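You operate a simulated robot arm through the tools that you are given. There is no shell and no other tool. Be economical: measure what you need, move in short steps, check, and stop when the job is done.

Carry out the task below with a simulated two-armed robot. There is one attempt and no reset: what you move stays moved.

Task
Brake the cart, lower its flap and lift the black-band roll onto the rack with both hands.
Fine: brake first; the roll lies in the rack's black cradle; shut the flap again; the cart stays parked.

Only the result counts: the job must be done as asked and must still hold three seconds after the hand-in. Knocking over, shifting, dropping, spilling or breaking anything else fails it.

Robot
Two 6-joint arms with two-finger parallel grippers on one trunk, on a base that drives. Base frame: it is fixed to the floor where the robot stands at the start and does not move with it; the origin is under the middle of the robot, x ahead of it, y to its left, z up. Readings come in mm, rad, newtons and seconds.
The left shoulder is at the start at [280, 185, 855], the right one opposite. With the tool pointing down near the work surface each hand reaches from about 540 to 940 mm from the robot's upright axis, wherever it stands, measured 20 degrees to its own side. Places, roughly: black cradle of the roll rack [-600, -900, 800]; brake lever [600, 0, 700]; cart [900, -400, 500]; cart flap [700, -500, 800]. Payload 1.57 kg a hand.
The TCP of each hand is the grasp point between the finger pads, 30 mm short of the fingertips. In the tool frame z runs along the fingers and y along their closing line. Largest opening 80 mm; finger width 17, thickness 12; the body of the gripper, 40 by 82 mm, starts 80 mm behind the TCP.
Orientation is that of the tool frame in the base frame, as [roll, pitch, yaw] about the fixed x, y, z axes, in that order (R = Rz(yaw) Ry(pitch) Rx(roll)). With the fingers straight down and closing along the base's y, the tool's x points along the base's -x, its y along +y and its z along -z.

Tools
- The arms move only by the tool move_arm. It takes "left_moves", "right_moves" or both (then of equal length, played together; a hand with none holds still); each is a list of rows, each an object of numbers (a shift or turn left out is 0, a gripper value left out holds the last): "x", "y", "z": the shift along the base's x, y, z in mm; "rx", "ry", "rz": the turn, a rotation vector about the base's x, y, z in degrees. In form: [{"x": .., "y": .., "z": .., "rx": .., "ry": .., "rz": ..}, ...]. A call has 1 to 20 rows; each row is the pose to reach, as a shift and turn from the pose commanded when the call began. "left_jaw" and "right_jaw" are, for a hand that has rows, the closure in counts, from 0 (fully open) to 255 (shut), set as the call begins (left out, the last holds). Each row takes 0.2 s and may step no farther than 50 mm and 0.15 rad from the row before; otherwise, or with a gripper value out of range, the whole call is refused. Where a pose cannot be reached the arm comes as near as it can. A force on the tool above 90 N (or 10 N above the force at the start of the call, whichever is more), or a blocked arm, ends the call early, and 0.2 s more pass. Each finger travels about 153 mm/s and halts on what it meets, pressing with about 23 N; the grip force reading is that of the motor and also rises with nothing between the fingers. The clock runs only during rows and for 0.2 s after the last one: add rows that repeat a pose to give the fingers time. The reply holds the time, the measured pose of the TCP, the force on the tool along the base axes, the opening and the grip force, in the units named above and with some noise, with the torque about the TCP (base axes, N m) and any sound that the robot's microphone picked up, and new pictures: "pictures" is both (left out), scene, wrist or none (wrist: the cameras of the hands that moved).
- Cameras (640 x 400 px; columns grow to the right, rows downward): "scene" is now at [239.1, 22.6, 1293.6]; the picture's right is [0.02, -1.00, 0.00], its down [-0.74, -0.02, -0.67] and it looks along [0.67, 0.02, -0.74] (base axes); focal length 271 px, centre (320, 200). "left" rides on the left gripper at [72, 7, -122] in its tool frame; the picture's right is [-0.09, 1.00, 0.00], its down [-0.84, -0.08, -0.54] and it looks along [-0.54, -0.05, 0.84] (tool axes); focal length 238 px, centre (320, 200). "right" rides on the right gripper at [72, -7, -122] in its tool frame; the picture's right is [0.09, 1.00, 0.00], its down [-0.84, 0.08, -0.54] and it looks along [-0.54, 0.05, 0.84] (tool axes); focal length 238 px, centre (320, 200).
- slide_trunk(by): slides the trunk up (or, below 0, down) by that many mm; the arms and the scene camera ride with it, the base frame stays. It gives what a move gives, with no picture.
- steer(legs): drives the robot by 1 to 6 legs, each [ahead, turn to the left] in mm and rad, along the robot's own axes; the way and the turn of a leg run together, so that a leg with both is an arc; at most 1500 mm and 3.142 rad a leg. The arms and the cameras ride along, it lands a little off, and it stops where it bumps. It gives what a move gives, and a new picture of the scene camera.
- head_to(pan, tilt): turns the head with the scene camera to pan (to the left, within 1.501 rad either way) and tilt (down, from -0.506 to 1.204), counted from straight ahead of the robot. It gives what a move gives, and a new picture of the scene camera.
- pixel_to_xyz(camera, pixels): for up to 12 pixels [column, row] of the newest picture of that camera ("zoom" is the newest enlarged one), the place [x, y, z] in the base frame of the surface seen there, good to about 2 mm, but the place of the scene camera against the robot may be out by one fixed shift of up to 25 mm in any direction. No time passes.
- zoom(camera, box): a new picture of the part [left, top, right, bottom] of that camera's present view, enlarged. No time passes.
- finish_job(): hands the job in; it is judged then, once.

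Work in short steps. Measure before you move; look again where a grasp or a placing could have gone wrong, and mend it. You have 80 turns and 260 pictures in all, those below and enlarged ones among them. Open the grippers and draw the arms clear of the work before you hand the job in, unless the task says otherwise; then end with one line.

The tools are called after ">>>" by a JSON object that holds its "fn" and its "kwargs". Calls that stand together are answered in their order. move_arm: Moves the arms, as the interface text tells. Its arguments: {"type":"object","properties":{"left_moves":{"type":"array"},"left_jaw":{"type":"number"},"right_moves":{"type":"array"},"right_jaw":{"type":"number"},"pictures":{"type":"string","enum":["both","scene","wrist","none"]}},"required":[]} The other tools are called the same way: slide_trunk (by) slides the trunk up or down; steer (legs) drives the base; head_to (pan, tilt) turns the head that bears the scene camera; pixel_to_xyz (camera, pixels) gives the place of the surface under pixels of a picture; zoom (camera, box) takes an enlarged picture of a part of a camera's view; finish_job () hands the job in.

At the start:

```text
clock: 0.0
left_eef_pos: [556.7, 247.6, 863.4]
left_tcp_rot: [3.141, 0.0, 3.14]
left_contact_force: [0.6, -0.3, -0.5]
left_ft_torque: [-0.04, 0.02, 0.01]
left_grip_width: 79.9
left_grasp_force: 0.0
right_eef_pos: [540.4, -223.1, 812.3]
right_tcp_rot: [3.141, 0.0, 3.141]
right_contact_force: [0.5, 0.0, 0.7]
right_ft_torque: [0.01, 0.01, 0.01]
right_grip_width: 79.8
right_grasp_force: 0.0
trunk travel left (down, up): [-550.0, 440.0]
robot x, y, heading: [-1.2, -4.7, 0.001]
head pan, tilt: [0.023, 0.833]
```

scene: 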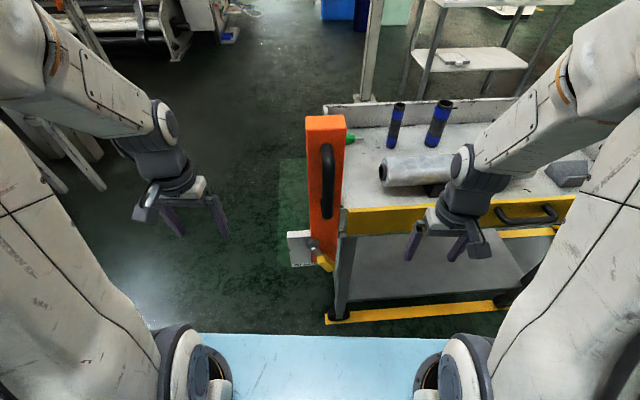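
right: 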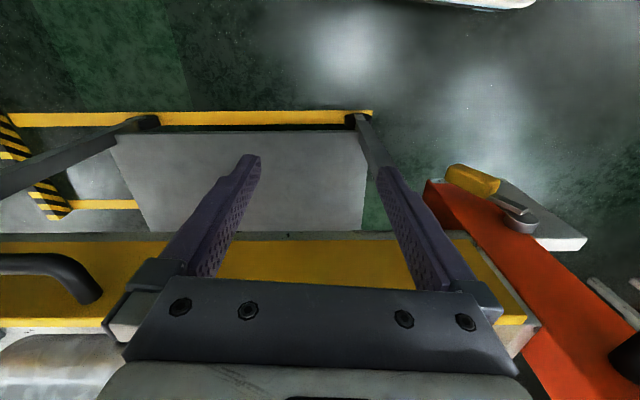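
left: 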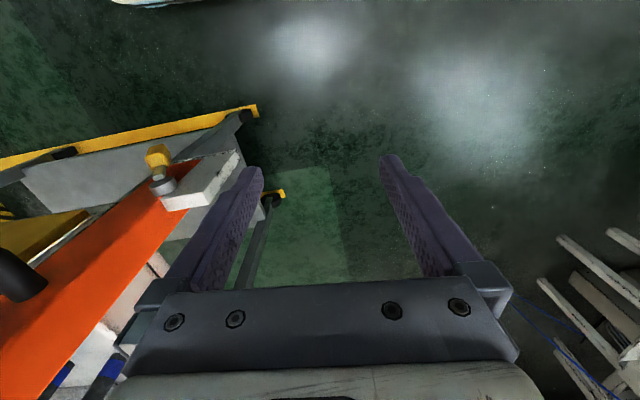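

The scene shows the orange post with a plate and small lever near (312,252), the yellow flap with a handle at (527,215), and rolls on the cart. I zoom in on these and measure key points.

>>> {"fn": "zoom", "kwargs": {"camera": "scene", "box": [270, 90, 430, 290]}}

>>> {"fn": "zoom", "kwargs": {"camera": "scene", "box": [330, 80, 640, 330]}}

>>> {"fn": "pixel_to_xyz", "kwargs": {"camera": "scene", "pixels": [[326, 124], [327, 180], [298, 249], [312, 243], [325, 263], [345, 212], [400, 218], [500, 218], [555, 210], [384, 173], [435, 165], [395, 145]]}}

```text
2.00 times, centred on (350, 190) of scene
```

zoom: 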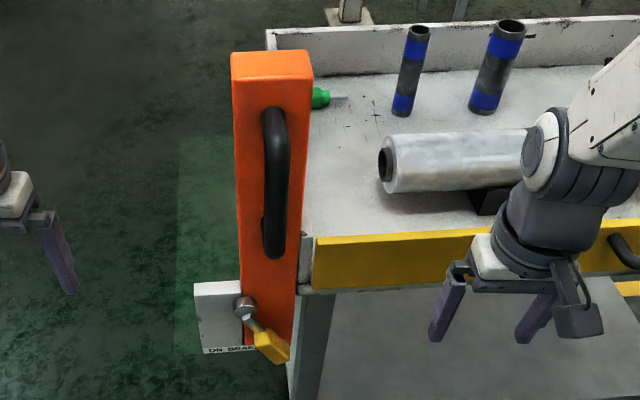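

```text
1.60 times, centred on (485, 205) of scene
```

zoom: 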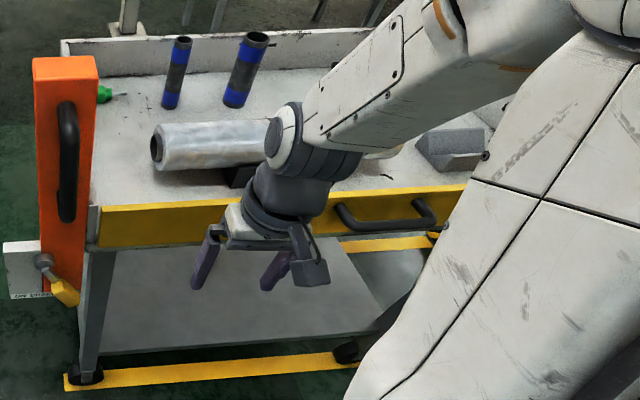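

```text
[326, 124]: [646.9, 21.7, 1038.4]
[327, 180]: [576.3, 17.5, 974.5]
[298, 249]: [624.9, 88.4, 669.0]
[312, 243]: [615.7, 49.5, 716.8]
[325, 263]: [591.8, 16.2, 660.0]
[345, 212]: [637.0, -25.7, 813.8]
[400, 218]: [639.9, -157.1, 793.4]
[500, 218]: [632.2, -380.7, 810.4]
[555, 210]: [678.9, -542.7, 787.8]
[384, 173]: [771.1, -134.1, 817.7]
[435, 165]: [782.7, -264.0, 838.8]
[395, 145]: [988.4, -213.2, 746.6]
```

The right forearm hides part of the cart. I draw it aside to the right and look again.

>>> {"fn": "move_arm", "kwargs": {"right_moves": [{"x": -25, "y": -40}, {"x": -50, "y": -80}, {"x": -75, "y": -120}, {"x": -100, "y": -160}, {"x": -125, "y": -200}, {"x": -150, "y": -240}, {"x": -175, "y": -280}, {"x": -200, "y": -320}], "pictures": "scene"}}

```text
clock: 1.8
left_eef_pos: [556.9, 248.1, 864.3]
left_tcp_rot: [-3.141, -0.001, 3.141]
left_contact_force: [-1.2, -1.0, -0.5]
left_ft_torque: [-0.05, 0.02, 0.02]
left_grip_width: 80.1
left_grasp_force: 0.0
right_eef_pos: [339.2, -543.2, 812.6]
right_tcp_rot: [3.141, -0.002, -3.139]
right_contact_force: [0.1, -0.5, 0.1]
right_ft_torque: [0.0, 0.04, -0.02]
right_grip_width: 79.9
right_grasp_force: 0.1
trunk travel left (down, up): [-550.0, 440.0]
robot x, y, heading: [-1.3, 1.7, 0.004]
head pan, tilt: [0.023, 0.833]
```

scene: 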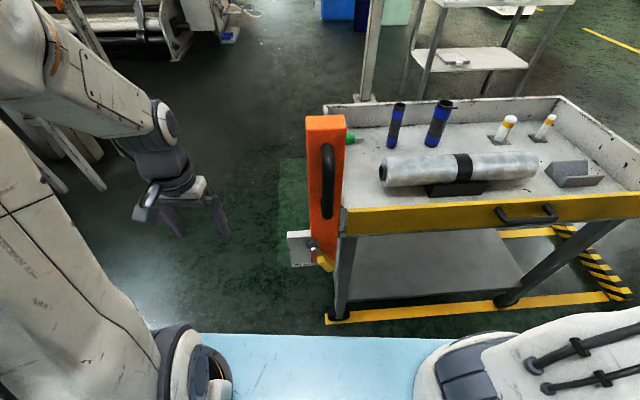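

Now the black-band roll is clear, along y from (382,172) to (535,165). I zoom in on the cart and on the brake.

>>> {"fn": "zoom", "kwargs": {"camera": "scene", "box": [360, 90, 640, 260]}}

>>> {"fn": "zoom", "kwargs": {"camera": "scene", "box": [280, 220, 360, 270]}}

>>> {"fn": "pixel_to_xyz", "kwargs": {"camera": "scene", "pixels": [[385, 165], [395, 158], [530, 152], [535, 165], [462, 155], [440, 190], [480, 187], [348, 210], [635, 196], [527, 221], [500, 217], [552, 213]]}}

>>> {"fn": "zoom", "kwargs": {"camera": "left", "box": [80, 100, 300, 240]}}

```text
2.29 times, centred on (500, 175) of scene
```

zoom: 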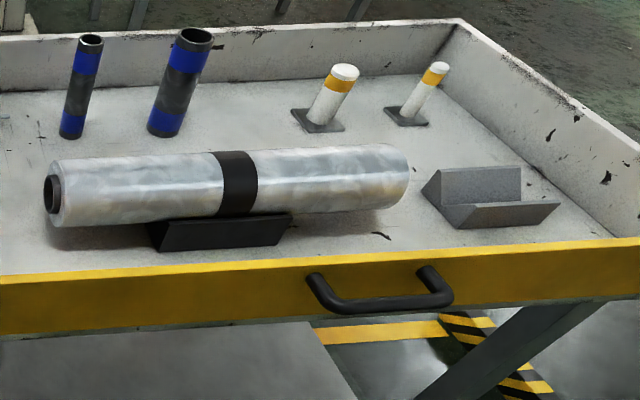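

```text
8.00 times, centred on (320, 245) of scene
```

zoom: 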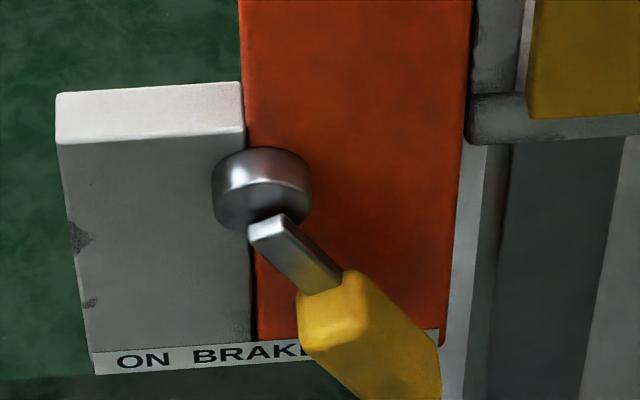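

```text
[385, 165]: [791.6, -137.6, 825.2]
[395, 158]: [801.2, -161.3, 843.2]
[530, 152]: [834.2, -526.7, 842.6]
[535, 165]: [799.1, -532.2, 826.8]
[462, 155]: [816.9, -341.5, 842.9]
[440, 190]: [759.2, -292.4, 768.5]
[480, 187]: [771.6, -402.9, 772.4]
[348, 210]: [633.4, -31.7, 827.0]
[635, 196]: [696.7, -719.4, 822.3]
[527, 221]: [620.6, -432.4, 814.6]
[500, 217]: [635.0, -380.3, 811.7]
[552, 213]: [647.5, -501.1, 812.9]
```

```text
2.86 times, centred on (190, 170) of left
```

zoom: 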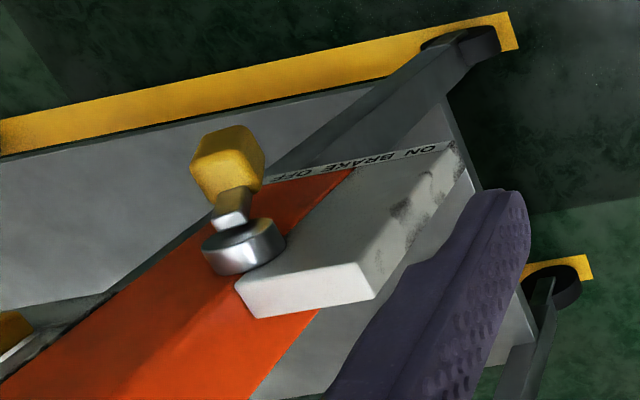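

The lever points to OFF (its label reads ON BRAKE OFF, with ON toward +y). I measure the lever with the left wrist camera, and the same points in the scene camera to find the scene shift.

>>> {"fn": "pixel_to_xyz", "kwargs": {"camera": "left", "pixels": [[157, 150], [158, 160], [160, 172], [164, 185], [160, 190], [190, 202], [235, 152], [208, 200], [20, 275], [167, 207]]}}

>>> {"fn": "pixel_to_xyz", "kwargs": {"camera": "scene", "pixels": [[324, 259], [328, 268], [312, 243], [316, 250], [287, 232], [309, 231], [310, 262], [320, 160], [327, 165], [331, 215], [308, 120], [344, 120]]}}

```text
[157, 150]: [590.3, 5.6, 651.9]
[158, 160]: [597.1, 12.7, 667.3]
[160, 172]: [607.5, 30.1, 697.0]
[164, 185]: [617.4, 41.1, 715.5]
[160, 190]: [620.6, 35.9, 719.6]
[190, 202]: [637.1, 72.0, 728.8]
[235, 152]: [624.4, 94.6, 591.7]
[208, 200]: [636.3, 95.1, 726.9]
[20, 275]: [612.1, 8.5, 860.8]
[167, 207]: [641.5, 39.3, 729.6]
```

```text
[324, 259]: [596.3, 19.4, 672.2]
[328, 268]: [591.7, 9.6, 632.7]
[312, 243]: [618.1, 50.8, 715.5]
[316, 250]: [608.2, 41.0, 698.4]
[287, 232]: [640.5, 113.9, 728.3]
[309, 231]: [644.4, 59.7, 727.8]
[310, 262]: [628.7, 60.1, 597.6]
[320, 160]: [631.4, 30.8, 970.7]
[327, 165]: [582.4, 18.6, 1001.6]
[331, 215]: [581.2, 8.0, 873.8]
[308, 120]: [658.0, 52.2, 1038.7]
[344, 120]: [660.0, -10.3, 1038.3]
```

The lever pivots at about (y 40, z 710) with its knob at about (592, 5, 655). I bring the left hand in front of it, tilted 50° forward so that it stays clear of the post's handle, jaws open to straddle the knob.

>>> {"fn": "move_arm", "kwargs": {"left_moves": [{"x": -25, "y": -31, "z": -17, "ry": -6.25}, {"x": -50, "y": -61, "z": -34, "ry": -12.5}, {"x": -70, "y": -91, "z": -51, "ry": -18.75}, {"x": -80, "y": -122, "z": -67, "ry": -25}, {"x": -90, "y": -152, "z": -84, "ry": -31.25}, {"x": -100, "y": -182, "z": -100, "ry": -37.5}, {"x": -105, "y": -213, "z": -117, "ry": -43.75}, {"x": -107, "y": -243, "z": -134, "ry": -50}, {"x": -107, "y": -243, "z": -134, "ry": -50}]}}

```text
clock: 3.3
left_eef_pos: [512.2, -42.4, 770.3]
left_tcp_rot: [2.622, 0.505, 2.328]
left_contact_force: [38.3, 5.8, -18.8]
left_ft_torque: [-1.28, -0.56, -2.85]
left_grip_width: 80.1
left_grasp_force: 0.1
left hand out of reach, approached as far as the arm can: row 2, 3, 4, 5, 6, 7
right_eef_pos: [339.5, -543.0, 813.9]
right_tcp_rot: [3.14, -0.001, -3.139]
right_contact_force: [-0.5, -0.3, 0.0]
right_ft_torque: [-0.02, -0.01, 0.01]
right_grip_width: 79.9
right_grasp_force: 0.0
trunk travel left (down, up): [-550.0, 440.0]
robot x, y, heading: [-0.4, -1.1, -0.001]
head pan, tilt: [0.023, 0.833]
stopped in row 7 (left hand): the force on the tool passed its limit at 224 N (the readings are from after the stop); the commanded pose is now the measured one
```

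scene: 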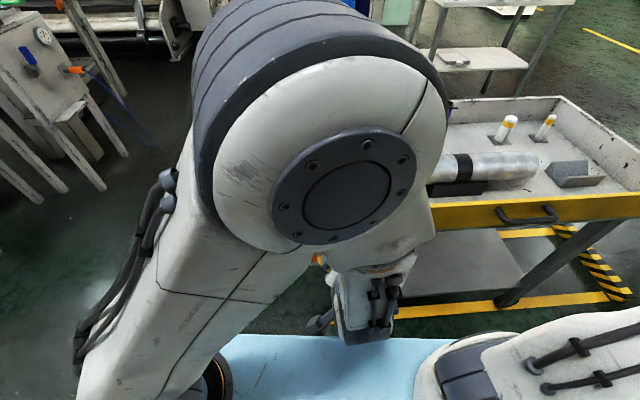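
left: 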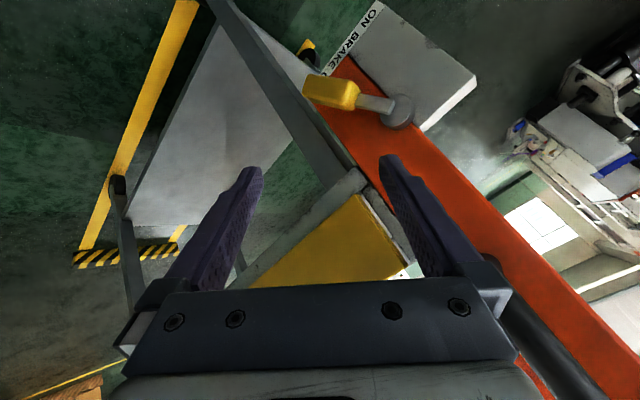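

The arm was too close to the robot and touched the post (38 N left over). I back the base off to release the contact and then check the cart.

>>> {"fn": "steer", "kwargs": {"legs": [[-250, 0]]}}

```text
clock: 5.1
left_eef_pos: [259.1, -44.2, 771.5]
left_tcp_rot: [2.617, 0.509, 2.316]
left_contact_force: [61.6, -0.2, 4.4]
left_ft_torque: [0.29, 4.09, -3.51]
left_grip_width: 80.2
left_grasp_force: 0.0
right_eef_pos: [84.5, -544.8, 813.5]
right_tcp_rot: [-3.141, 0.0, 3.138]
right_contact_force: [-0.2, 0.0, 1.1]
right_ft_torque: [0.03, -0.03, 0.02]
right_grip_width: 79.8
right_grasp_force: 0.2
trunk travel left (down, up): [-550.0, 440.0]
robot x, y, heading: [-257.3, -3.5, -0.001]
head pan, tilt: [0.023, 0.833]
```

scene: 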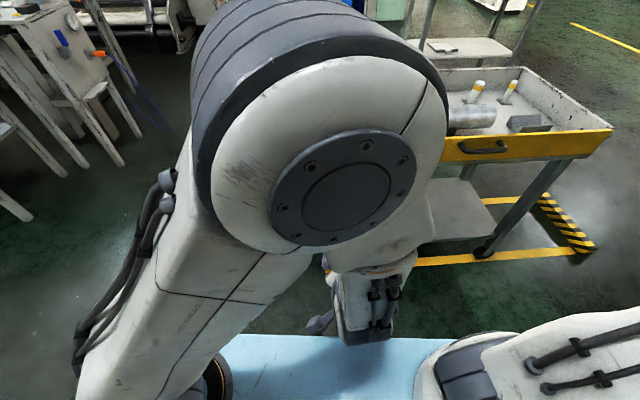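

The force stays after backing off, so the arm is touching the robot itself. I move the hand out ahead and left to free it.

>>> {"fn": "move_arm", "kwargs": {"left_moves": [{"x": 20, "y": 20, "z": 5}, {"x": 40, "y": 50, "z": 10}, {"x": 60, "y": 85, "z": 20}, {"x": 80, "y": 120, "z": 40}, {"x": 90, "y": 155, "z": 60}, {"x": 100, "y": 190, "z": 80}, {"x": 100, "y": 190, "z": 80}], "pictures": "scene"}}

```text
clock: 6.7
left_eef_pos: [401.3, 133.4, 864.7]
left_tcp_rot: [2.619, 0.506, 2.314]
left_contact_force: [-1.5, 0.0, 0.3]
left_ft_torque: [0.01, 0.01, -0.01]
left_grip_width: 79.9
left_grasp_force: 0.1
left hand out of reach, approached as far as the arm can: row 1, 2, 3, 4, 5, 6, 7
right_eef_pos: [84.0, -544.1, 814.0]
right_tcp_rot: [-3.141, -0.002, 3.14]
right_contact_force: [-0.2, -0.3, -0.6]
right_ft_torque: [0.01, 0.02, 0.0]
right_grip_width: 79.8
right_grasp_force: 0.1
trunk travel left (down, up): [-550.0, 440.0]
robot x, y, heading: [-252.4, -0.3, -0.002]
head pan, tilt: [0.023, 0.833]
```

scene: 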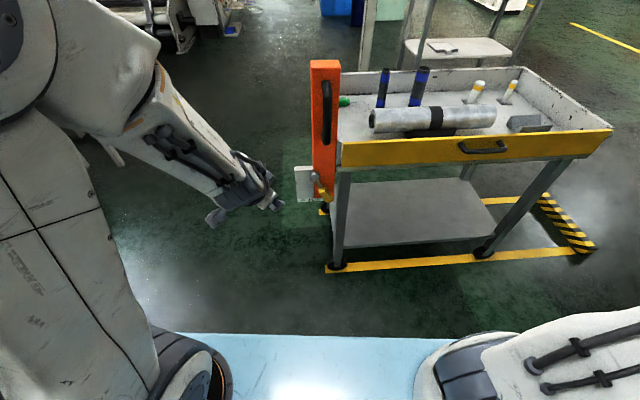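

The hand is free and the cart looks unmoved. I first turn the hand to the 50° forward tilt with jaws closing along y.

>>> {"fn": "move_arm", "kwargs": {"left_moves": [{"rx": -5, "ry": -1.6, "rz": 4.5}, {"rx": -9.9, "ry": -3.2, "rz": 9}, {"rx": -14.9, "ry": -4.8, "rz": 13.5}, {"rx": -19.8, "ry": -6.3, "rz": 18}, {"rx": -24.8, "ry": -7.9, "rz": 22.6}, {"rx": -29.7, "ry": -9.5, "rz": 27.1}, {"rx": -29.7, "ry": -9.5, "rz": 27.1}], "pictures": "wrist"}}

```text
clock: 8.3
left_eef_pos: [430.3, 120.4, 874.3]
left_tcp_rot: [-3.138, 0.873, -3.135]
left_contact_force: [-0.6, 0.9, -0.2]
left_ft_torque: [0.0, 0.0, -0.01]
left_grip_width: 80.0
left_grasp_force: 0.1
left hand out of reach, approached as far as the arm can: row 1, 2, 3, 4, 5, 6, 7
right_eef_pos: [84.8, -544.7, 813.0]
right_tcp_rot: [3.142, -0.001, 3.139]
right_contact_force: [-0.6, 0.1, 0.3]
right_ft_torque: [0.03, 0.01, 0.02]
right_grip_width: 80.0
right_grasp_force: 0.1
trunk travel left (down, up): [-550.0, 440.0]
robot x, y, heading: [-254.2, -0.7, -0.003]
head pan, tilt: [0.023, 0.833]
```

left: 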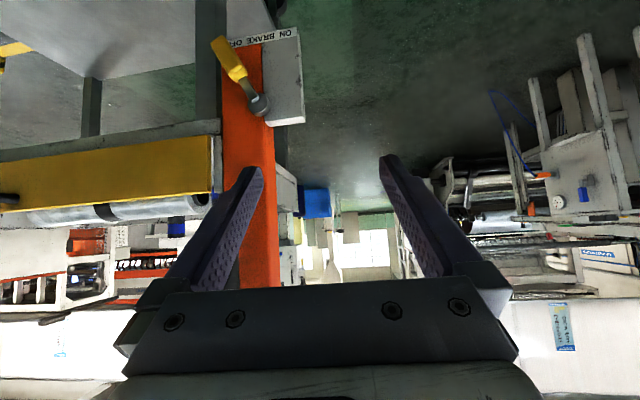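

The orientation is right, and the lever is seen at (232,62) with the pivot at (259,103). I measure it and move part of the way.

>>> {"fn": "pixel_to_xyz", "kwargs": {"camera": "left", "pixels": [[221, 48], [230, 62], [240, 74], [247, 88], [259, 104], [290, 80], [303, 124], [258, 60], [245, 140], [262, 160]]}}

>>> {"fn": "move_arm", "kwargs": {"left_moves": [{"x": 27, "y": -27, "z": -20}, {"x": 54, "y": -54, "z": -40}, {"x": 80, "y": -80, "z": -60}], "pictures": "wrist"}}

```text
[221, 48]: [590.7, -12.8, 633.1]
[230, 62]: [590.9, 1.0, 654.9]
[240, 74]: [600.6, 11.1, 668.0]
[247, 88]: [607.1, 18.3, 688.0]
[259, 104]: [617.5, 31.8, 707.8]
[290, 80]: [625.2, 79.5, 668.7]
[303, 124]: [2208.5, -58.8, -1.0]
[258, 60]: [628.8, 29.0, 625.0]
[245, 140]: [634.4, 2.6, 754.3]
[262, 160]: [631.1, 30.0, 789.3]
```

```text
clock: 9.1
left_eef_pos: [515.3, 41.2, 814.2]
left_tcp_rot: [-3.139, 0.878, -3.137]
left_contact_force: [0.1, 0.3, 0.0]
left_ft_torque: [0.03, -0.01, -0.03]
left_grip_width: 79.9
left_grasp_force: 0.0
right_eef_pos: [83.0, -543.6, 813.9]
right_tcp_rot: [3.141, 0.0, 3.137]
right_contact_force: [-0.2, -1.1, 0.9]
right_ft_torque: [-0.03, 0.02, -0.02]
right_grip_width: 80.3
right_grasp_force: 0.1
trunk travel left (down, up): [-550.0, 440.0]
robot x, y, heading: [-253.5, -0.2, -0.001]
head pan, tilt: [0.023, 0.833]
```

left: 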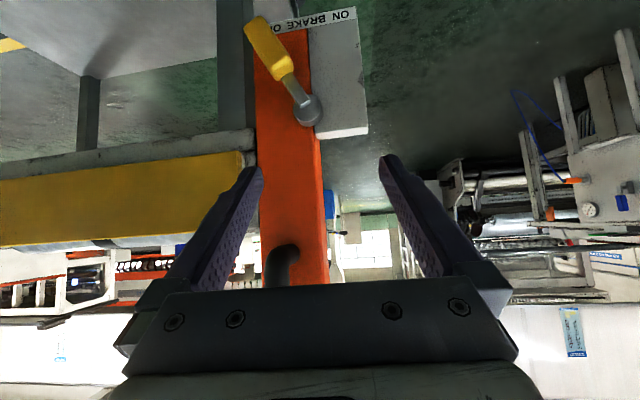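

I lower to y=0 in line with the knob, then advance along the finger direction to straddle the lever.

>>> {"fn": "move_arm", "kwargs": {"left_moves": [{"x": 0, "y": -21, "z": -40}, {"x": 0, "y": -41, "z": -85}, {"x": 0, "y": -42, "z": -93}, {"x": 25, "y": -42, "z": -114}, {"x": 45, "y": -42, "z": -130}], "pictures": "wrist"}}

```text
clock: 10.3
left_eef_pos: [556.3, -0.1, 682.7]
left_tcp_rot: [-3.14, 0.873, -3.137]
left_contact_force: [-0.6, -0.5, -0.4]
left_ft_torque: [-0.03, 0.0, 0.01]
left_grip_width: 79.7
left_grasp_force: 0.1
right_eef_pos: [84.7, -544.4, 813.5]
right_tcp_rot: [-3.141, 0.0, 3.138]
right_contact_force: [-0.6, 0.2, -1.0]
right_ft_torque: [-0.01, -0.02, 0.01]
right_grip_width: 80.1
right_grasp_force: 0.0
trunk travel left (down, up): [-550.0, 440.0]
robot x, y, heading: [-251.7, 0.3, -0.005]
head pan, tilt: [0.023, 0.833]
```

left: 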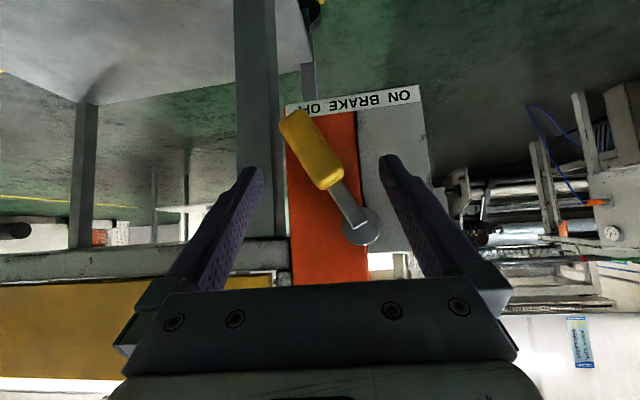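

The fingers straddle the lever. I advance a bit more and push toward ON (+y) in small steps.

>>> {"fn": "move_arm", "kwargs": {"left_moves": [{"x": 15, "z": -13}, {"x": 30, "z": -25}, {"x": 30, "y": 12, "z": -25}, {"x": 30, "y": 24, "z": -25}, {"x": 30, "y": 36, "z": -25}, {"x": 30, "y": 48, "z": -25}, {"x": 30, "y": 58, "z": -25}], "pictures": "wrist"}}

```text
clock: 11.9
left_eef_pos: [588.3, 58.7, 657.4]
left_tcp_rot: [3.131, 0.872, 3.137]
left_contact_force: [-1.1, -2.1, 0.0]
left_ft_torque: [0.07, -0.01, -0.01]
left_grip_width: 79.7
left_grasp_force: 0.1
right_eef_pos: [83.7, -545.5, 813.0]
right_tcp_rot: [3.141, 0.001, 3.138]
right_contact_force: [0.1, -0.6, 0.5]
right_ft_torque: [0.01, -0.02, -0.04]
right_grip_width: 79.9
right_grasp_force: 0.0
trunk travel left (down, up): [-550.0, 440.0]
robot x, y, heading: [-249.3, 1.9, -0.004]
head pan, tilt: [0.023, 0.833]
```

left: 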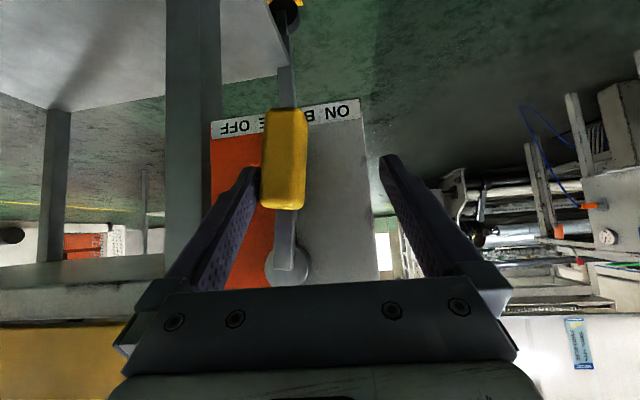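

The lever swings with about 2 N. I keep pushing toward ON.

>>> {"fn": "move_arm", "kwargs": {"left_moves": [{"y": 10}, {"y": 20}, {"y": 30}, {"y": 40}, {"y": 48}, {"y": 56}, {"y": 62}], "pictures": "wrist"}}

```text
clock: 13.1
left_eef_pos: [596.3, 72.8, 661.8]
left_tcp_rot: [3.094, 0.86, 3.05]
left_contact_force: [1.3, -15.7, -3.3]
left_ft_torque: [0.17, -0.16, 0.19]
left_grip_width: 80.1
left_grasp_force: 0.2
left hand out of reach, approached as far as the arm can: row 1, 2, 3, 4, 5, 6
right_eef_pos: [83.6, -545.1, 813.5]
right_tcp_rot: [3.14, 0.002, 3.138]
right_contact_force: [0.5, -0.1, 0.1]
right_ft_torque: [0.03, 0.04, -0.02]
right_grip_width: 80.1
right_grasp_force: 0.1
trunk travel left (down, up): [-550.0, 440.0]
robot x, y, heading: [-253.9, -0.1, -0.008]
head pan, tilt: [0.023, 0.833]
stopped in row 6 (left hand): the force on the tool passed its limit at 122 N (the readings are from after the stop); the commanded pose is now the measured one
```

left: 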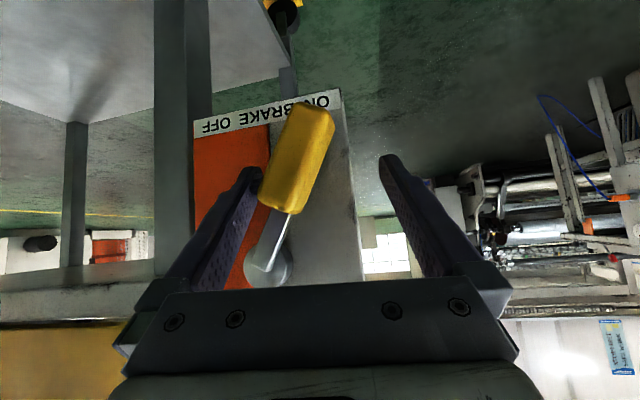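

The arm halted with the lever nearly at ON (122 N peak). I look at the scene and measure the lever to see whether it's at its stop.

>>> {"fn": "pixel_to_xyz", "kwargs": {"camera": "left", "pixels": [[320, 115], [300, 160], [278, 205], [268, 265]]}}

>>> {"fn": "zoom", "kwargs": {"camera": "scene", "box": [0, 0, 640, 400]}}

```text
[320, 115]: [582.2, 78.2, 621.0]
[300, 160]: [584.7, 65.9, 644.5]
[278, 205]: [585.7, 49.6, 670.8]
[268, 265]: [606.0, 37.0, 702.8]
```

```text
1.00 times, centred on (320, 200) of scene (not enlarged: the box is as wide or as high as the picture)
```

zoom: 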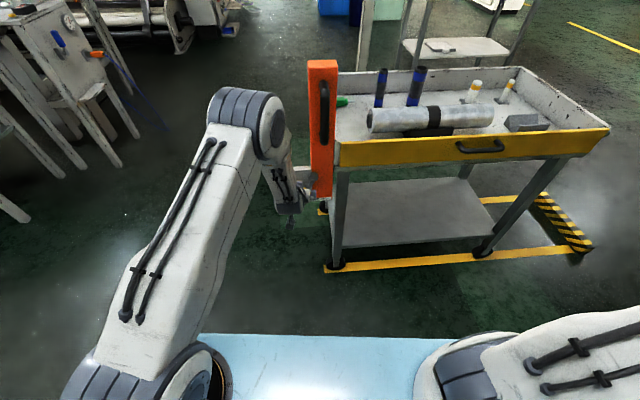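

The lever is at about 27° toward ON (it stood at 33° on the OFF side), so it may not be fully home, and the arm posture is awkward. I draw the hand out along the fingers before repositioning the base.

>>> {"fn": "move_arm", "kwargs": {"left_moves": [{"y": -6}, {"x": -25, "y": -6, "z": 20}, {"x": -50, "y": -6, "z": 42}, {"x": -75, "y": -6, "z": 63}], "pictures": "wrist"}}

>>> {"fn": "steer", "kwargs": {"legs": [[-100, 0]]}}

```text
clock: 14.1
left_eef_pos: [522.7, 67.4, 727.8]
left_tcp_rot: [3.083, 0.856, 3.05]
left_contact_force: [-0.2, 0.6, -0.6]
left_ft_torque: [0.02, -0.01, 0.0]
left_grip_width: 80.2
left_grasp_force: 0.0
left hand out of reach, approached as far as the arm can: row 4
right_eef_pos: [84.4, -545.3, 812.7]
right_tcp_rot: [-3.141, -0.002, 3.137]
right_contact_force: [-0.4, -0.3, 0.1]
right_ft_torque: [-0.01, -0.01, 0.0]
right_grip_width: 80.2
right_grasp_force: 0.1
trunk travel left (down, up): [-550.0, 440.0]
robot x, y, heading: [-253.8, 1.9, -0.008]
head pan, tilt: [0.023, 0.833]
```

left: 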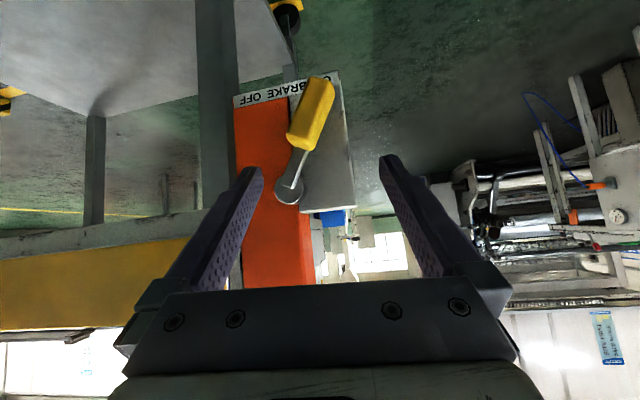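

```text
clock: 15.0
left_eef_pos: [507.7, 82.9, 728.9]
left_tcp_rot: [3.082, 0.858, 3.058]
left_contact_force: [-0.2, -0.2, 0.1]
left_ft_torque: [0.0, 0.02, -0.02]
left_grip_width: 79.9
left_grasp_force: 0.2
right_eef_pos: [75.4, -535.4, 813.9]
right_tcp_rot: [-3.141, 0.0, -3.133]
right_contact_force: [-0.3, 0.0, -0.6]
right_ft_torque: [-0.03, 0.0, 0.02]
right_grip_width: 80.2
right_grasp_force: 0.0
trunk travel left (down, up): [-550.0, 440.0]
robot x, y, heading: [-268.6, 9.6, 0.01]
head pan, tilt: [0.023, 0.833]
stopped in leg 1: the robot was blocked; the commanded pose is now the measured one
```

scene: 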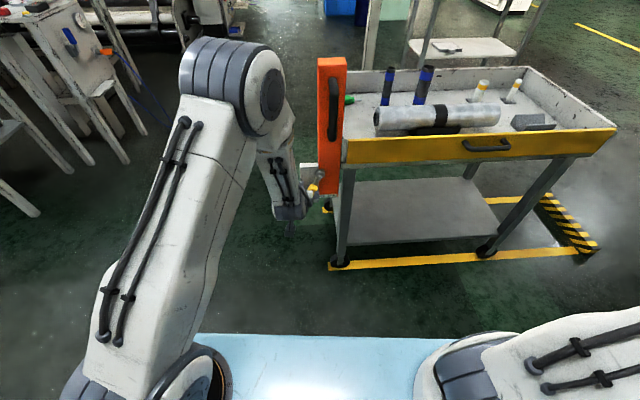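

The base is blocked behind, so I won't back up more. Raising the trunk gives the folded left arm more room instead; the hand is clear of the post (x 508).

>>> {"fn": "slide_trunk", "kwargs": {"by": 200}}

>>> {"fn": "head_to", "kwargs": {"pan": -1.5, "tilt": 0.7}}

>>> {"fn": "head_to", "kwargs": {"pan": 1.5, "tilt": 0.7}}

```text
clock: 17.1
left_eef_pos: [508.8, 81.7, 929.5]
left_tcp_rot: [3.084, 0.858, 3.058]
left_contact_force: [0.1, -0.2, 0.2]
left_ft_torque: [0.03, 0.01, -0.03]
left_grip_width: 80.1
left_grasp_force: 0.0
right_eef_pos: [73.4, -535.5, 1013.7]
right_tcp_rot: [3.141, -0.001, -3.134]
right_contact_force: [0.0, -0.2, 0.0]
right_ft_torque: [0.02, -0.03, 0.01]
right_grip_width: 80.2
right_grasp_force: 0.0
trunk travel left (down, up): [-750.0, 240.0]
robot x, y, heading: [-267.9, 6.5, 0.013]
head pan, tilt: [0.023, 0.833]
```

```text
clock: 18.7
left_eef_pos: [508.1, 82.5, 931.2]
left_tcp_rot: [3.082, 0.858, 3.059]
left_contact_force: [-0.4, -0.3, -0.8]
left_ft_torque: [-0.01, -0.02, -0.02]
left_grip_width: 80.1
left_grasp_force: 0.0
right_eef_pos: [73.9, -536.8, 1013.8]
right_tcp_rot: [-3.141, 0.003, -3.132]
right_contact_force: [0.1, 0.8, 0.4]
right_ft_torque: [0.0, 0.02, 0.03]
right_grip_width: 80.1
right_grasp_force: 0.0
trunk travel left (down, up): [-750.0, 240.0]
robot x, y, heading: [-269.6, 11.6, 0.005]
head pan, tilt: [-1.499, 0.7]
```

scene: 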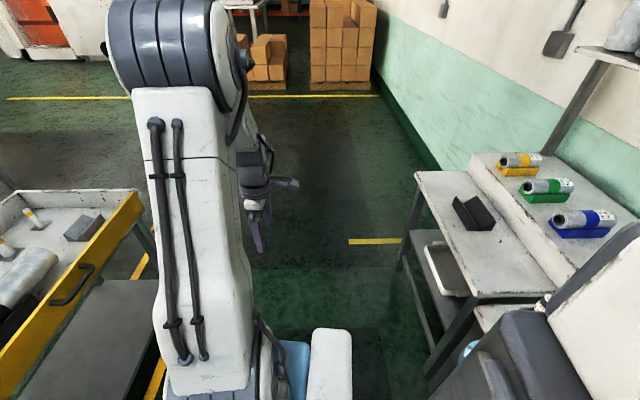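

```text
clock: 21.3
left_eef_pos: [507.9, 83.0, 930.3]
left_tcp_rot: [3.08, 0.857, 3.059]
left_contact_force: [0.0, -0.8, 1.4]
left_ft_torque: [-0.02, 0.02, 0.02]
left_grip_width: 79.9
left_grasp_force: 0.1
right_eef_pos: [74.2, -536.1, 1013.2]
right_tcp_rot: [3.14, 0.001, -3.133]
right_contact_force: [0.0, 0.3, -0.2]
right_ft_torque: [0.0, -0.03, -0.01]
right_grip_width: 79.8
right_grasp_force: 0.0
trunk travel left (down, up): [-750.0, 240.0]
robot x, y, heading: [-272.8, 10.8, 0.013]
head pan, tilt: [1.499, 0.7]
```

scene: 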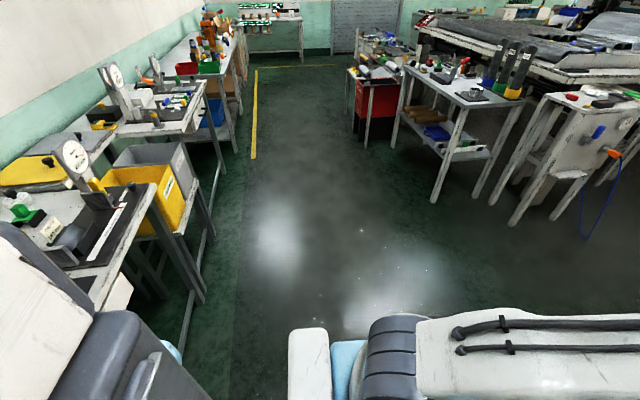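

The rack table with the black cradle (475,212 in the rightward view) stands right-behind; a bench is directly behind the base. I turn the head back and bring the left hand back down to straddle the lever again with the squared orientation.

>>> {"fn": "head_to", "kwargs": {"pan": 0.02, "tilt": 0.83}}

>>> {"fn": "move_arm", "kwargs": {"left_moves": [{"y": -4, "z": -45, "rx": -0.5, "rz": 0.5}, {"y": -8, "z": -90, "rx": -1, "rz": 1}, {"y": -12, "z": -135, "rx": -2.2, "rz": 2}, {"y": -16, "z": -170, "rx": -2.2, "rz": 2}, {"y": -16, "z": -200, "rx": -2.2, "rz": 2}, {"x": 25, "y": -16, "z": -221, "rx": -2.2, "rz": 2}, {"x": 50, "y": -16, "z": -242, "rx": -2.2, "rz": 2}]}}

```text
clock: 22.9
left_eef_pos: [509.4, 82.7, 930.1]
left_tcp_rot: [3.081, 0.858, 3.058]
left_contact_force: [0.2, -0.5, -0.4]
left_ft_torque: [0.03, 0.02, 0.01]
left_grip_width: 80.3
left_grasp_force: 0.1
right_eef_pos: [73.9, -536.3, 1013.7]
right_tcp_rot: [-3.141, 0.001, -3.134]
right_contact_force: [0.6, -0.8, 1.3]
right_ft_torque: [0.01, -0.02, -0.02]
right_grip_width: 79.7
right_grasp_force: 0.1
trunk travel left (down, up): [-750.0, 240.0]
robot x, y, heading: [-271.0, 6.5, 0.005]
head pan, tilt: [0.019, 0.831]
```

scene: 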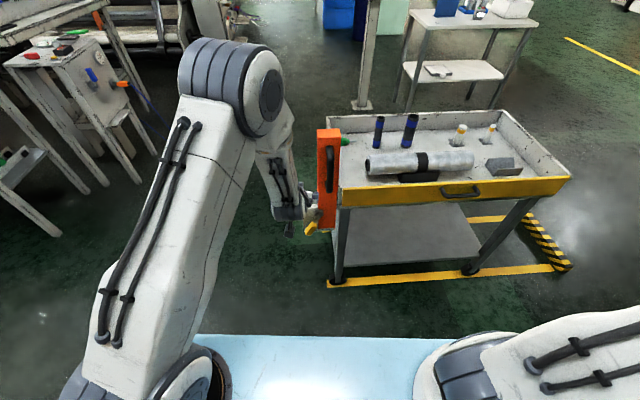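

```text
clock: 24.5
left_eef_pos: [575.0, 58.3, 686.2]
left_tcp_rot: [3.113, 0.856, 3.121]
left_contact_force: [0.2, 0.7, 0.5]
left_ft_torque: [0.0, 0.02, -0.02]
left_grip_width: 79.9
left_grasp_force: 0.1
left hand out of reach, approached as far as the arm can: row 1, 2, 3, 4, 5, 6, 7
right_eef_pos: [75.3, -534.7, 1013.8]
right_tcp_rot: [-3.141, -0.001, -3.131]
right_contact_force: [-0.1, -0.2, 0.2]
right_ft_torque: [0.02, 0.01, -0.01]
right_grip_width: 79.9
right_grasp_force: 0.0
trunk travel left (down, up): [-750.0, 240.0]
robot x, y, heading: [-268.5, 7.5, 0.006]
head pan, tilt: [0.019, 0.831]
```

scene: 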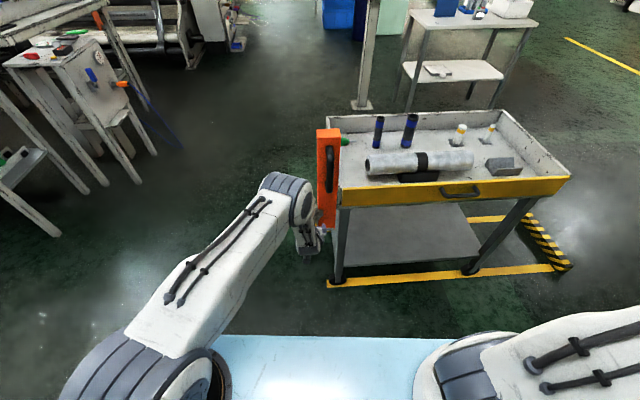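
left: 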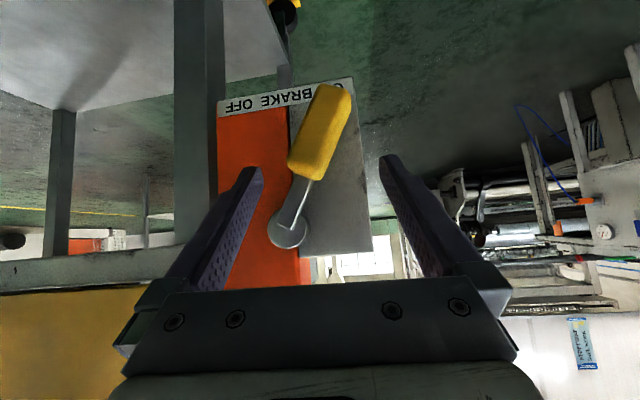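

The fingers are placed around the lever again. I go in a little deeper and push further toward ON in small steps.

>>> {"fn": "move_arm", "kwargs": {"left_moves": [{"x": 10, "y": 2, "z": -15}, {"x": 15, "y": 5, "z": -26}, {"x": 15, "y": 12, "z": -26}, {"x": 15, "y": 18, "z": -26}, {"x": 15, "y": 24, "z": -26}, {"x": 15, "y": 30, "z": -26}, {"x": 15, "y": 36, "z": -26}], "pictures": "wrist"}}

```text
clock: 26.1
left_eef_pos: [592.6, 73.4, 657.9]
left_tcp_rot: [3.113, 0.858, 3.089]
left_contact_force: [-23.1, -64.3, 7.0]
left_ft_torque: [0.09, 0.07, -0.54]
left_grip_width: 80.2
left_grasp_force: 0.2
left hand out of reach, approached as far as the arm can: row 5, 6, 7
right_eef_pos: [74.8, -537.5, 1013.5]
right_tcp_rot: [3.141, -0.001, -3.134]
right_contact_force: [-0.8, -0.3, 0.1]
right_ft_torque: [-0.04, 0.01, -0.02]
right_grip_width: 80.2
right_grasp_force: 0.1
trunk travel left (down, up): [-750.0, 240.0]
robot x, y, heading: [-272.4, 8.4, 0.004]
head pan, tilt: [0.019, 0.831]
```

left: 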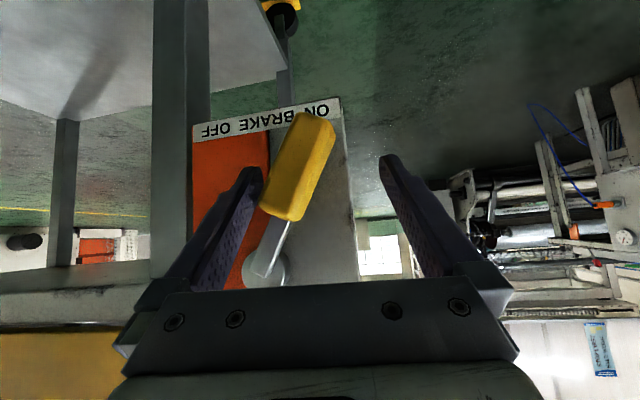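

The reaction is now 64 N sideways with no motion, so the lever is at its ON stop. I ease off, withdraw along the fingers, and look.

>>> {"fn": "move_arm", "kwargs": {"left_moves": [{"y": -12}, {"x": -25, "y": -25, "z": 20}, {"x": -50, "y": -25, "z": 42}, {"x": -75, "y": -20, "z": 65}, {"x": -110, "y": 5, "z": 90}, {"x": -115, "y": 40, "z": 120}, {"x": -115, "y": 80, "z": 150}, {"x": -115, "y": 120, "z": 180}], "pictures": "both"}}

```text
clock: 27.9
left_eef_pos: [509.0, 156.4, 851.9]
left_tcp_rot: [3.0, 0.831, 3.062]
left_contact_force: [-0.4, -0.4, -0.6]
left_ft_torque: [0.03, -0.03, 0.01]
left_grip_width: 80.0
left_grasp_force: 0.0
left hand out of reach, approached as far as the arm can: row 2, 3, 4, 5, 6, 7, 8
right_eef_pos: [73.9, -535.5, 1013.1]
right_tcp_rot: [3.141, 0.0, -3.132]
right_contact_force: [-0.4, -0.6, -0.3]
right_ft_torque: [0.01, 0.01, -0.01]
right_grip_width: 79.8
right_grasp_force: 0.1
trunk travel left (down, up): [-750.0, 240.0]
robot x, y, heading: [-267.6, 2.3, 0.005]
head pan, tilt: [0.019, 0.831]
```

scene: 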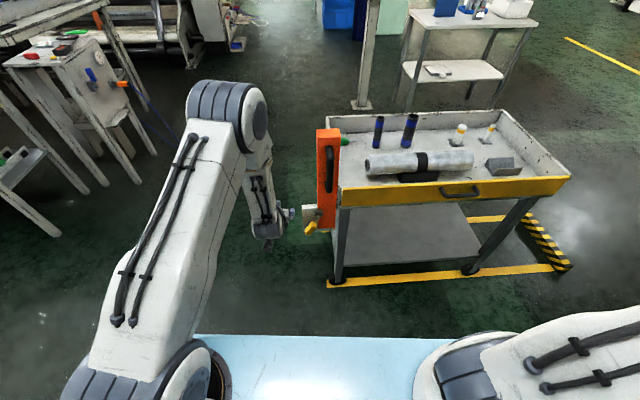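
left: 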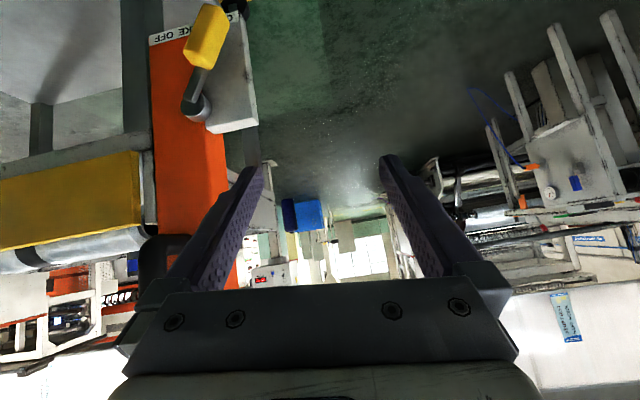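

The lever stays at ON. Now the flap: I zoom in on its handle and edges and measure them.

>>> {"fn": "zoom", "kwargs": {"camera": "scene", "box": [420, 150, 580, 250]}}

>>> {"fn": "zoom", "kwargs": {"camera": "scene", "box": [300, 150, 460, 250]}}

>>> {"fn": "pixel_to_xyz", "kwargs": {"camera": "scene", "pixels": [[442, 189], [460, 195], [478, 189], [445, 194], [430, 184], [430, 190], [430, 202], [350, 190], [350, 198], [350, 205], [560, 178], [560, 187]]}}

```text
4.00 times, centred on (500, 200) of scene
```

zoom: 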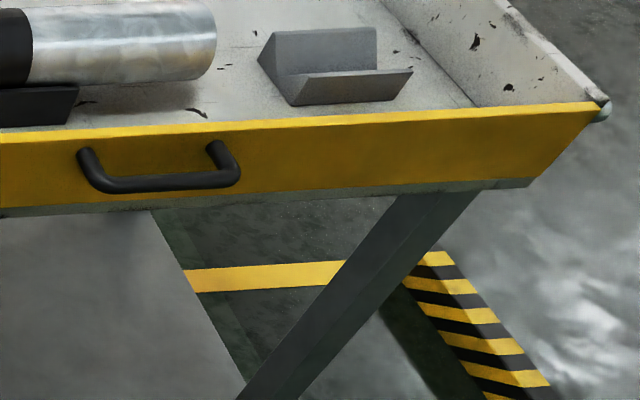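

```text
4.00 times, centred on (380, 200) of scene
```

zoom: 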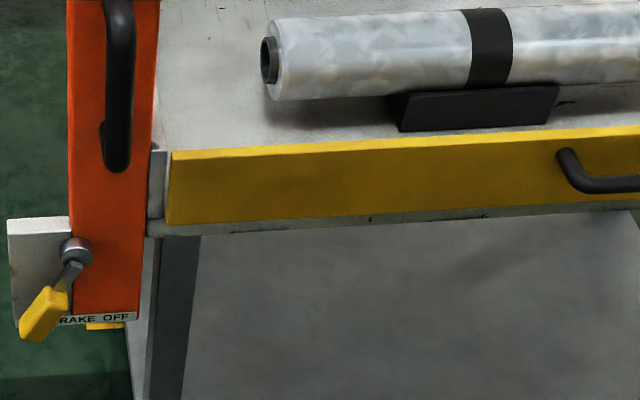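

```text
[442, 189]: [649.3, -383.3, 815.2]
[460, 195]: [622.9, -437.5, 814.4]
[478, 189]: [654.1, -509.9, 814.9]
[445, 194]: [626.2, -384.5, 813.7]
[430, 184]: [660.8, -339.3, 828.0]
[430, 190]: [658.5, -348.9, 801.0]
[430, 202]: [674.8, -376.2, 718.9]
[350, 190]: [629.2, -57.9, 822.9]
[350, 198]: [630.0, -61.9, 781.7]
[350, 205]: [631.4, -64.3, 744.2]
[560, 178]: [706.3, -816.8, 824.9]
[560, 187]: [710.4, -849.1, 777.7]
```

The handle bar runs at z≈814, about 35 mm in front of the flap (hinged at z≈738), so a downward fingertip fits behind it. First I stand the left hand upright and farther left, so I can drive ahead safely.

>>> {"fn": "move_arm", "kwargs": {"left_moves": [{"x": -10, "y": 20, "z": 15, "ry": 8}, {"x": -20, "y": 40, "z": 30, "ry": 16}, {"x": -30, "y": 60, "z": 45, "ry": 24}, {"x": -40, "y": 80, "z": 60, "ry": 32}, {"x": -50, "y": 100, "z": 75, "ry": 40}, {"x": -60, "y": 120, "z": 90, "ry": 47.6}, {"x": -60, "y": 130, "z": 100, "ry": 47.6}], "right_moves": [{"x": 30}, {"x": 60}, {"x": 90}, {"x": 120}, {"x": 150}, {"x": 180}, {"x": 210}], "pictures": "none"}}

>>> {"fn": "steer", "kwargs": {"legs": [[150, 0]]}}

```text
clock: 29.5
left_eef_pos: [452.7, 288.0, 955.0]
left_tcp_rot: [3.059, -0.001, 3.087]
left_contact_force: [0.1, 0.2, 0.9]
left_ft_torque: [0.03, 0.0, 0.04]
left_grip_width: 79.9
left_grasp_force: 0.0
left hand out of reach, approached as far as the arm can: row 4, 5
right_eef_pos: [285.9, -533.7, 1015.6]
right_tcp_rot: [-3.141, -0.001, -3.132]
right_contact_force: [1.0, 0.2, 0.2]
right_ft_torque: [0.01, -0.04, 0.04]
right_grip_width: 79.9
right_grasp_force: 0.2
trunk travel left (down, up): [-750.0, 240.0]
robot x, y, heading: [-267.5, 6.8, 0.006]
head pan, tilt: [0.019, 0.831]
```

```text
clock: 30.9
left_eef_pos: [600.8, 288.1, 953.7]
left_tcp_rot: [3.055, 0.002, 3.089]
left_contact_force: [-0.7, 0.4, 0.2]
left_ft_torque: [0.0, 0.0, 0.01]
left_grip_width: 80.1
left_grasp_force: 0.0
right_eef_pos: [435.0, -533.4, 1015.1]
right_tcp_rot: [3.141, 0.0, -3.133]
right_contact_force: [1.3, 0.3, 0.2]
right_ft_torque: [0.01, -0.05, -0.01]
right_grip_width: 80.0
right_grasp_force: 0.0
trunk travel left (down, up): [-750.0, 240.0]
robot x, y, heading: [-121.3, 9.4, 0.006]
head pan, tilt: [0.019, 0.831]
```

scene: 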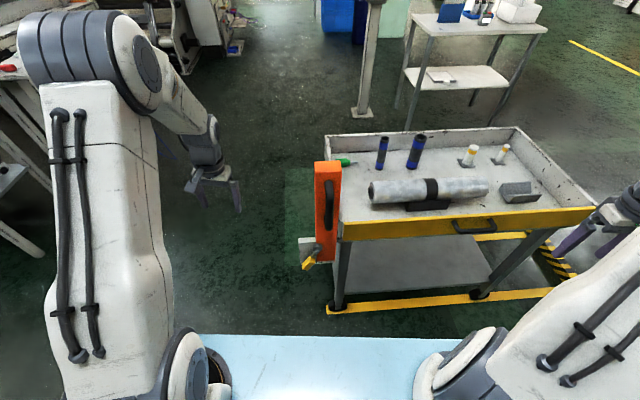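

I bring the right hand above the handle, jaws shut to act as one hook, and view it with the wrist camera.

>>> {"fn": "move_arm", "kwargs": {"right_moves": [{"x": 33, "y": 17, "z": -17}, {"x": 66, "y": 34, "z": -34}, {"x": 99, "y": 51, "z": -51}, {"x": 132, "y": 68, "z": -68}, {"x": 165, "y": 83, "z": -85}, {"x": 165, "y": 83, "z": -85}], "right_jaw": 255, "pictures": "wrist"}}

```text
clock: 32.3
left_eef_pos: [601.3, 288.8, 954.1]
left_tcp_rot: [3.057, 0.0, 3.088]
left_contact_force: [0.2, 0.0, 0.7]
left_ft_torque: [0.0, 0.03, 0.02]
left_grip_width: 80.0
left_grasp_force: 0.0
right_eef_pos: [601.5, -448.9, 930.5]
right_tcp_rot: [3.141, 0.0, -3.133]
right_contact_force: [0.3, 0.1, 0.2]
right_ft_torque: [0.0, 0.03, -0.01]
right_grip_width: 0.0
right_grasp_force: 21.3
trunk travel left (down, up): [-750.0, 240.0]
robot x, y, heading: [-118.1, 5.8, 0.001]
head pan, tilt: [0.019, 0.831]
```

right: 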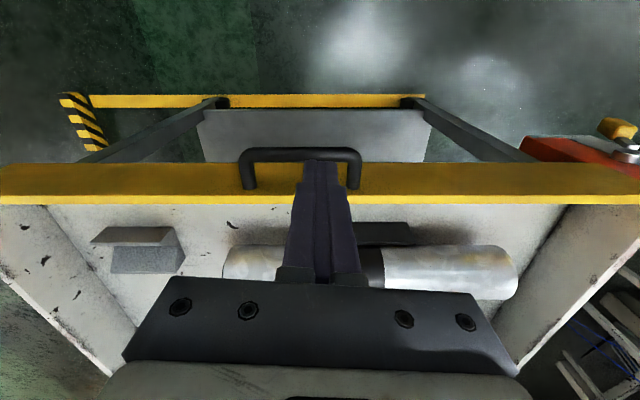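

The handle is clearly visible. I measure bar, flap top edge and face, and the roll with this camera.

>>> {"fn": "pixel_to_xyz", "kwargs": {"camera": "right", "pixels": [[270, 154], [350, 154], [247, 180], [270, 175], [270, 192], [270, 200], [100, 200], [560, 200], [240, 265], [430, 270], [500, 265], [385, 225]]}}

```text
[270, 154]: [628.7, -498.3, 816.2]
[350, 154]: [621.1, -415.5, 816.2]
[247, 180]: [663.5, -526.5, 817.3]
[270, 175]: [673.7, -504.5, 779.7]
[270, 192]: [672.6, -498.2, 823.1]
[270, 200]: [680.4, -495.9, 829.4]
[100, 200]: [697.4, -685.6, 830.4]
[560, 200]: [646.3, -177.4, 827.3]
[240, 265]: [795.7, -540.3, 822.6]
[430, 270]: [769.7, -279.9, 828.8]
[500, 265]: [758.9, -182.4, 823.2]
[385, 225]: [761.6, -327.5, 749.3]
```

The gap behind the bar runs from x≈632 to 668 at y≈-457; I lower the shut fingertips into it at x≈650.

>>> {"fn": "move_arm", "kwargs": {"right_moves": [{"x": 25, "y": -4}, {"x": 49, "y": -8}, {"x": 49, "y": -8, "z": -40}, {"x": 49, "y": -8, "z": -70}, {"x": 49, "y": -8, "z": -90}, {"x": 49, "y": -8, "z": -108}], "pictures": "wrist"}}

```text
clock: 33.7
left_eef_pos: [602.1, 288.9, 954.0]
left_tcp_rot: [3.059, -0.001, 3.09]
left_contact_force: [0.1, 0.2, 0.8]
left_ft_torque: [-0.02, -0.01, -0.02]
left_grip_width: 80.2
left_grasp_force: 0.0
right_eef_pos: [649.5, -458.4, 821.5]
right_tcp_rot: [-3.141, 0.001, -3.134]
right_contact_force: [-0.3, 1.0, -1.0]
right_ft_torque: [-0.01, 0.0, -0.02]
right_grip_width: 0.2
right_grasp_force: 21.4
trunk travel left (down, up): [-750.0, 240.0]
robot x, y, heading: [-119.9, 7.3, 0.003]
head pan, tilt: [0.019, 0.831]
```

right: 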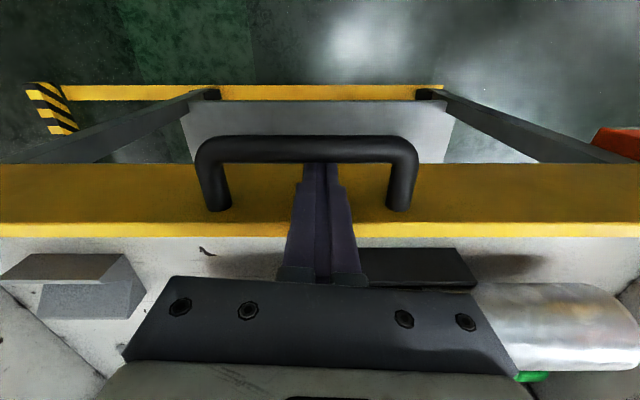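

The fingertips are behind the bar. I pull outward along an arc, watching the force.

>>> {"fn": "move_arm", "kwargs": {"right_moves": [{"x": -9, "y": -1}, {"x": -16, "y": -2, "z": -3}, {"x": -24, "y": -3, "z": -10}, {"x": -32, "y": -4, "z": -18}, {"x": -41, "y": -5, "z": -28}], "pictures": "wrist"}}

```text
clock: 34.9
left_eef_pos: [599.2, 291.1, 955.1]
left_tcp_rot: [3.061, 0.001, 3.089]
left_contact_force: [0.1, 0.0, 0.8]
left_ft_torque: [-0.01, 0.02, -0.01]
left_grip_width: 80.1
left_grasp_force: 0.0
right_eef_pos: [617.8, -462.9, 803.4]
right_tcp_rot: [-3.13, 0.021, -3.129]
right_contact_force: [22.3, 25.1, 48.2]
right_ft_torque: [1.88, -3.52, 1.29]
right_grip_width: 0.0
right_grasp_force: 21.2
trunk travel left (down, up): [-750.0, 240.0]
robot x, y, heading: [-115.7, 9.4, 0.002]
head pan, tilt: [0.019, 0.831]
```

right: 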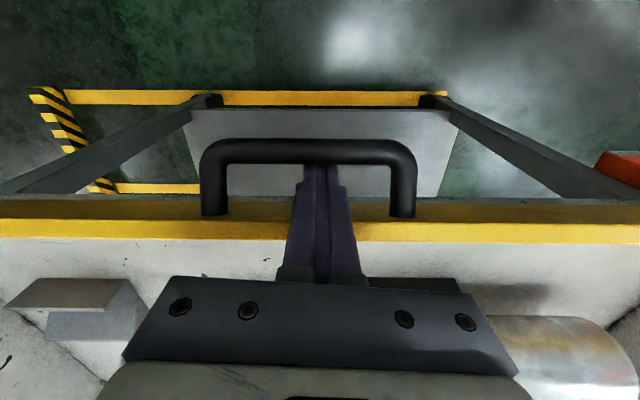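

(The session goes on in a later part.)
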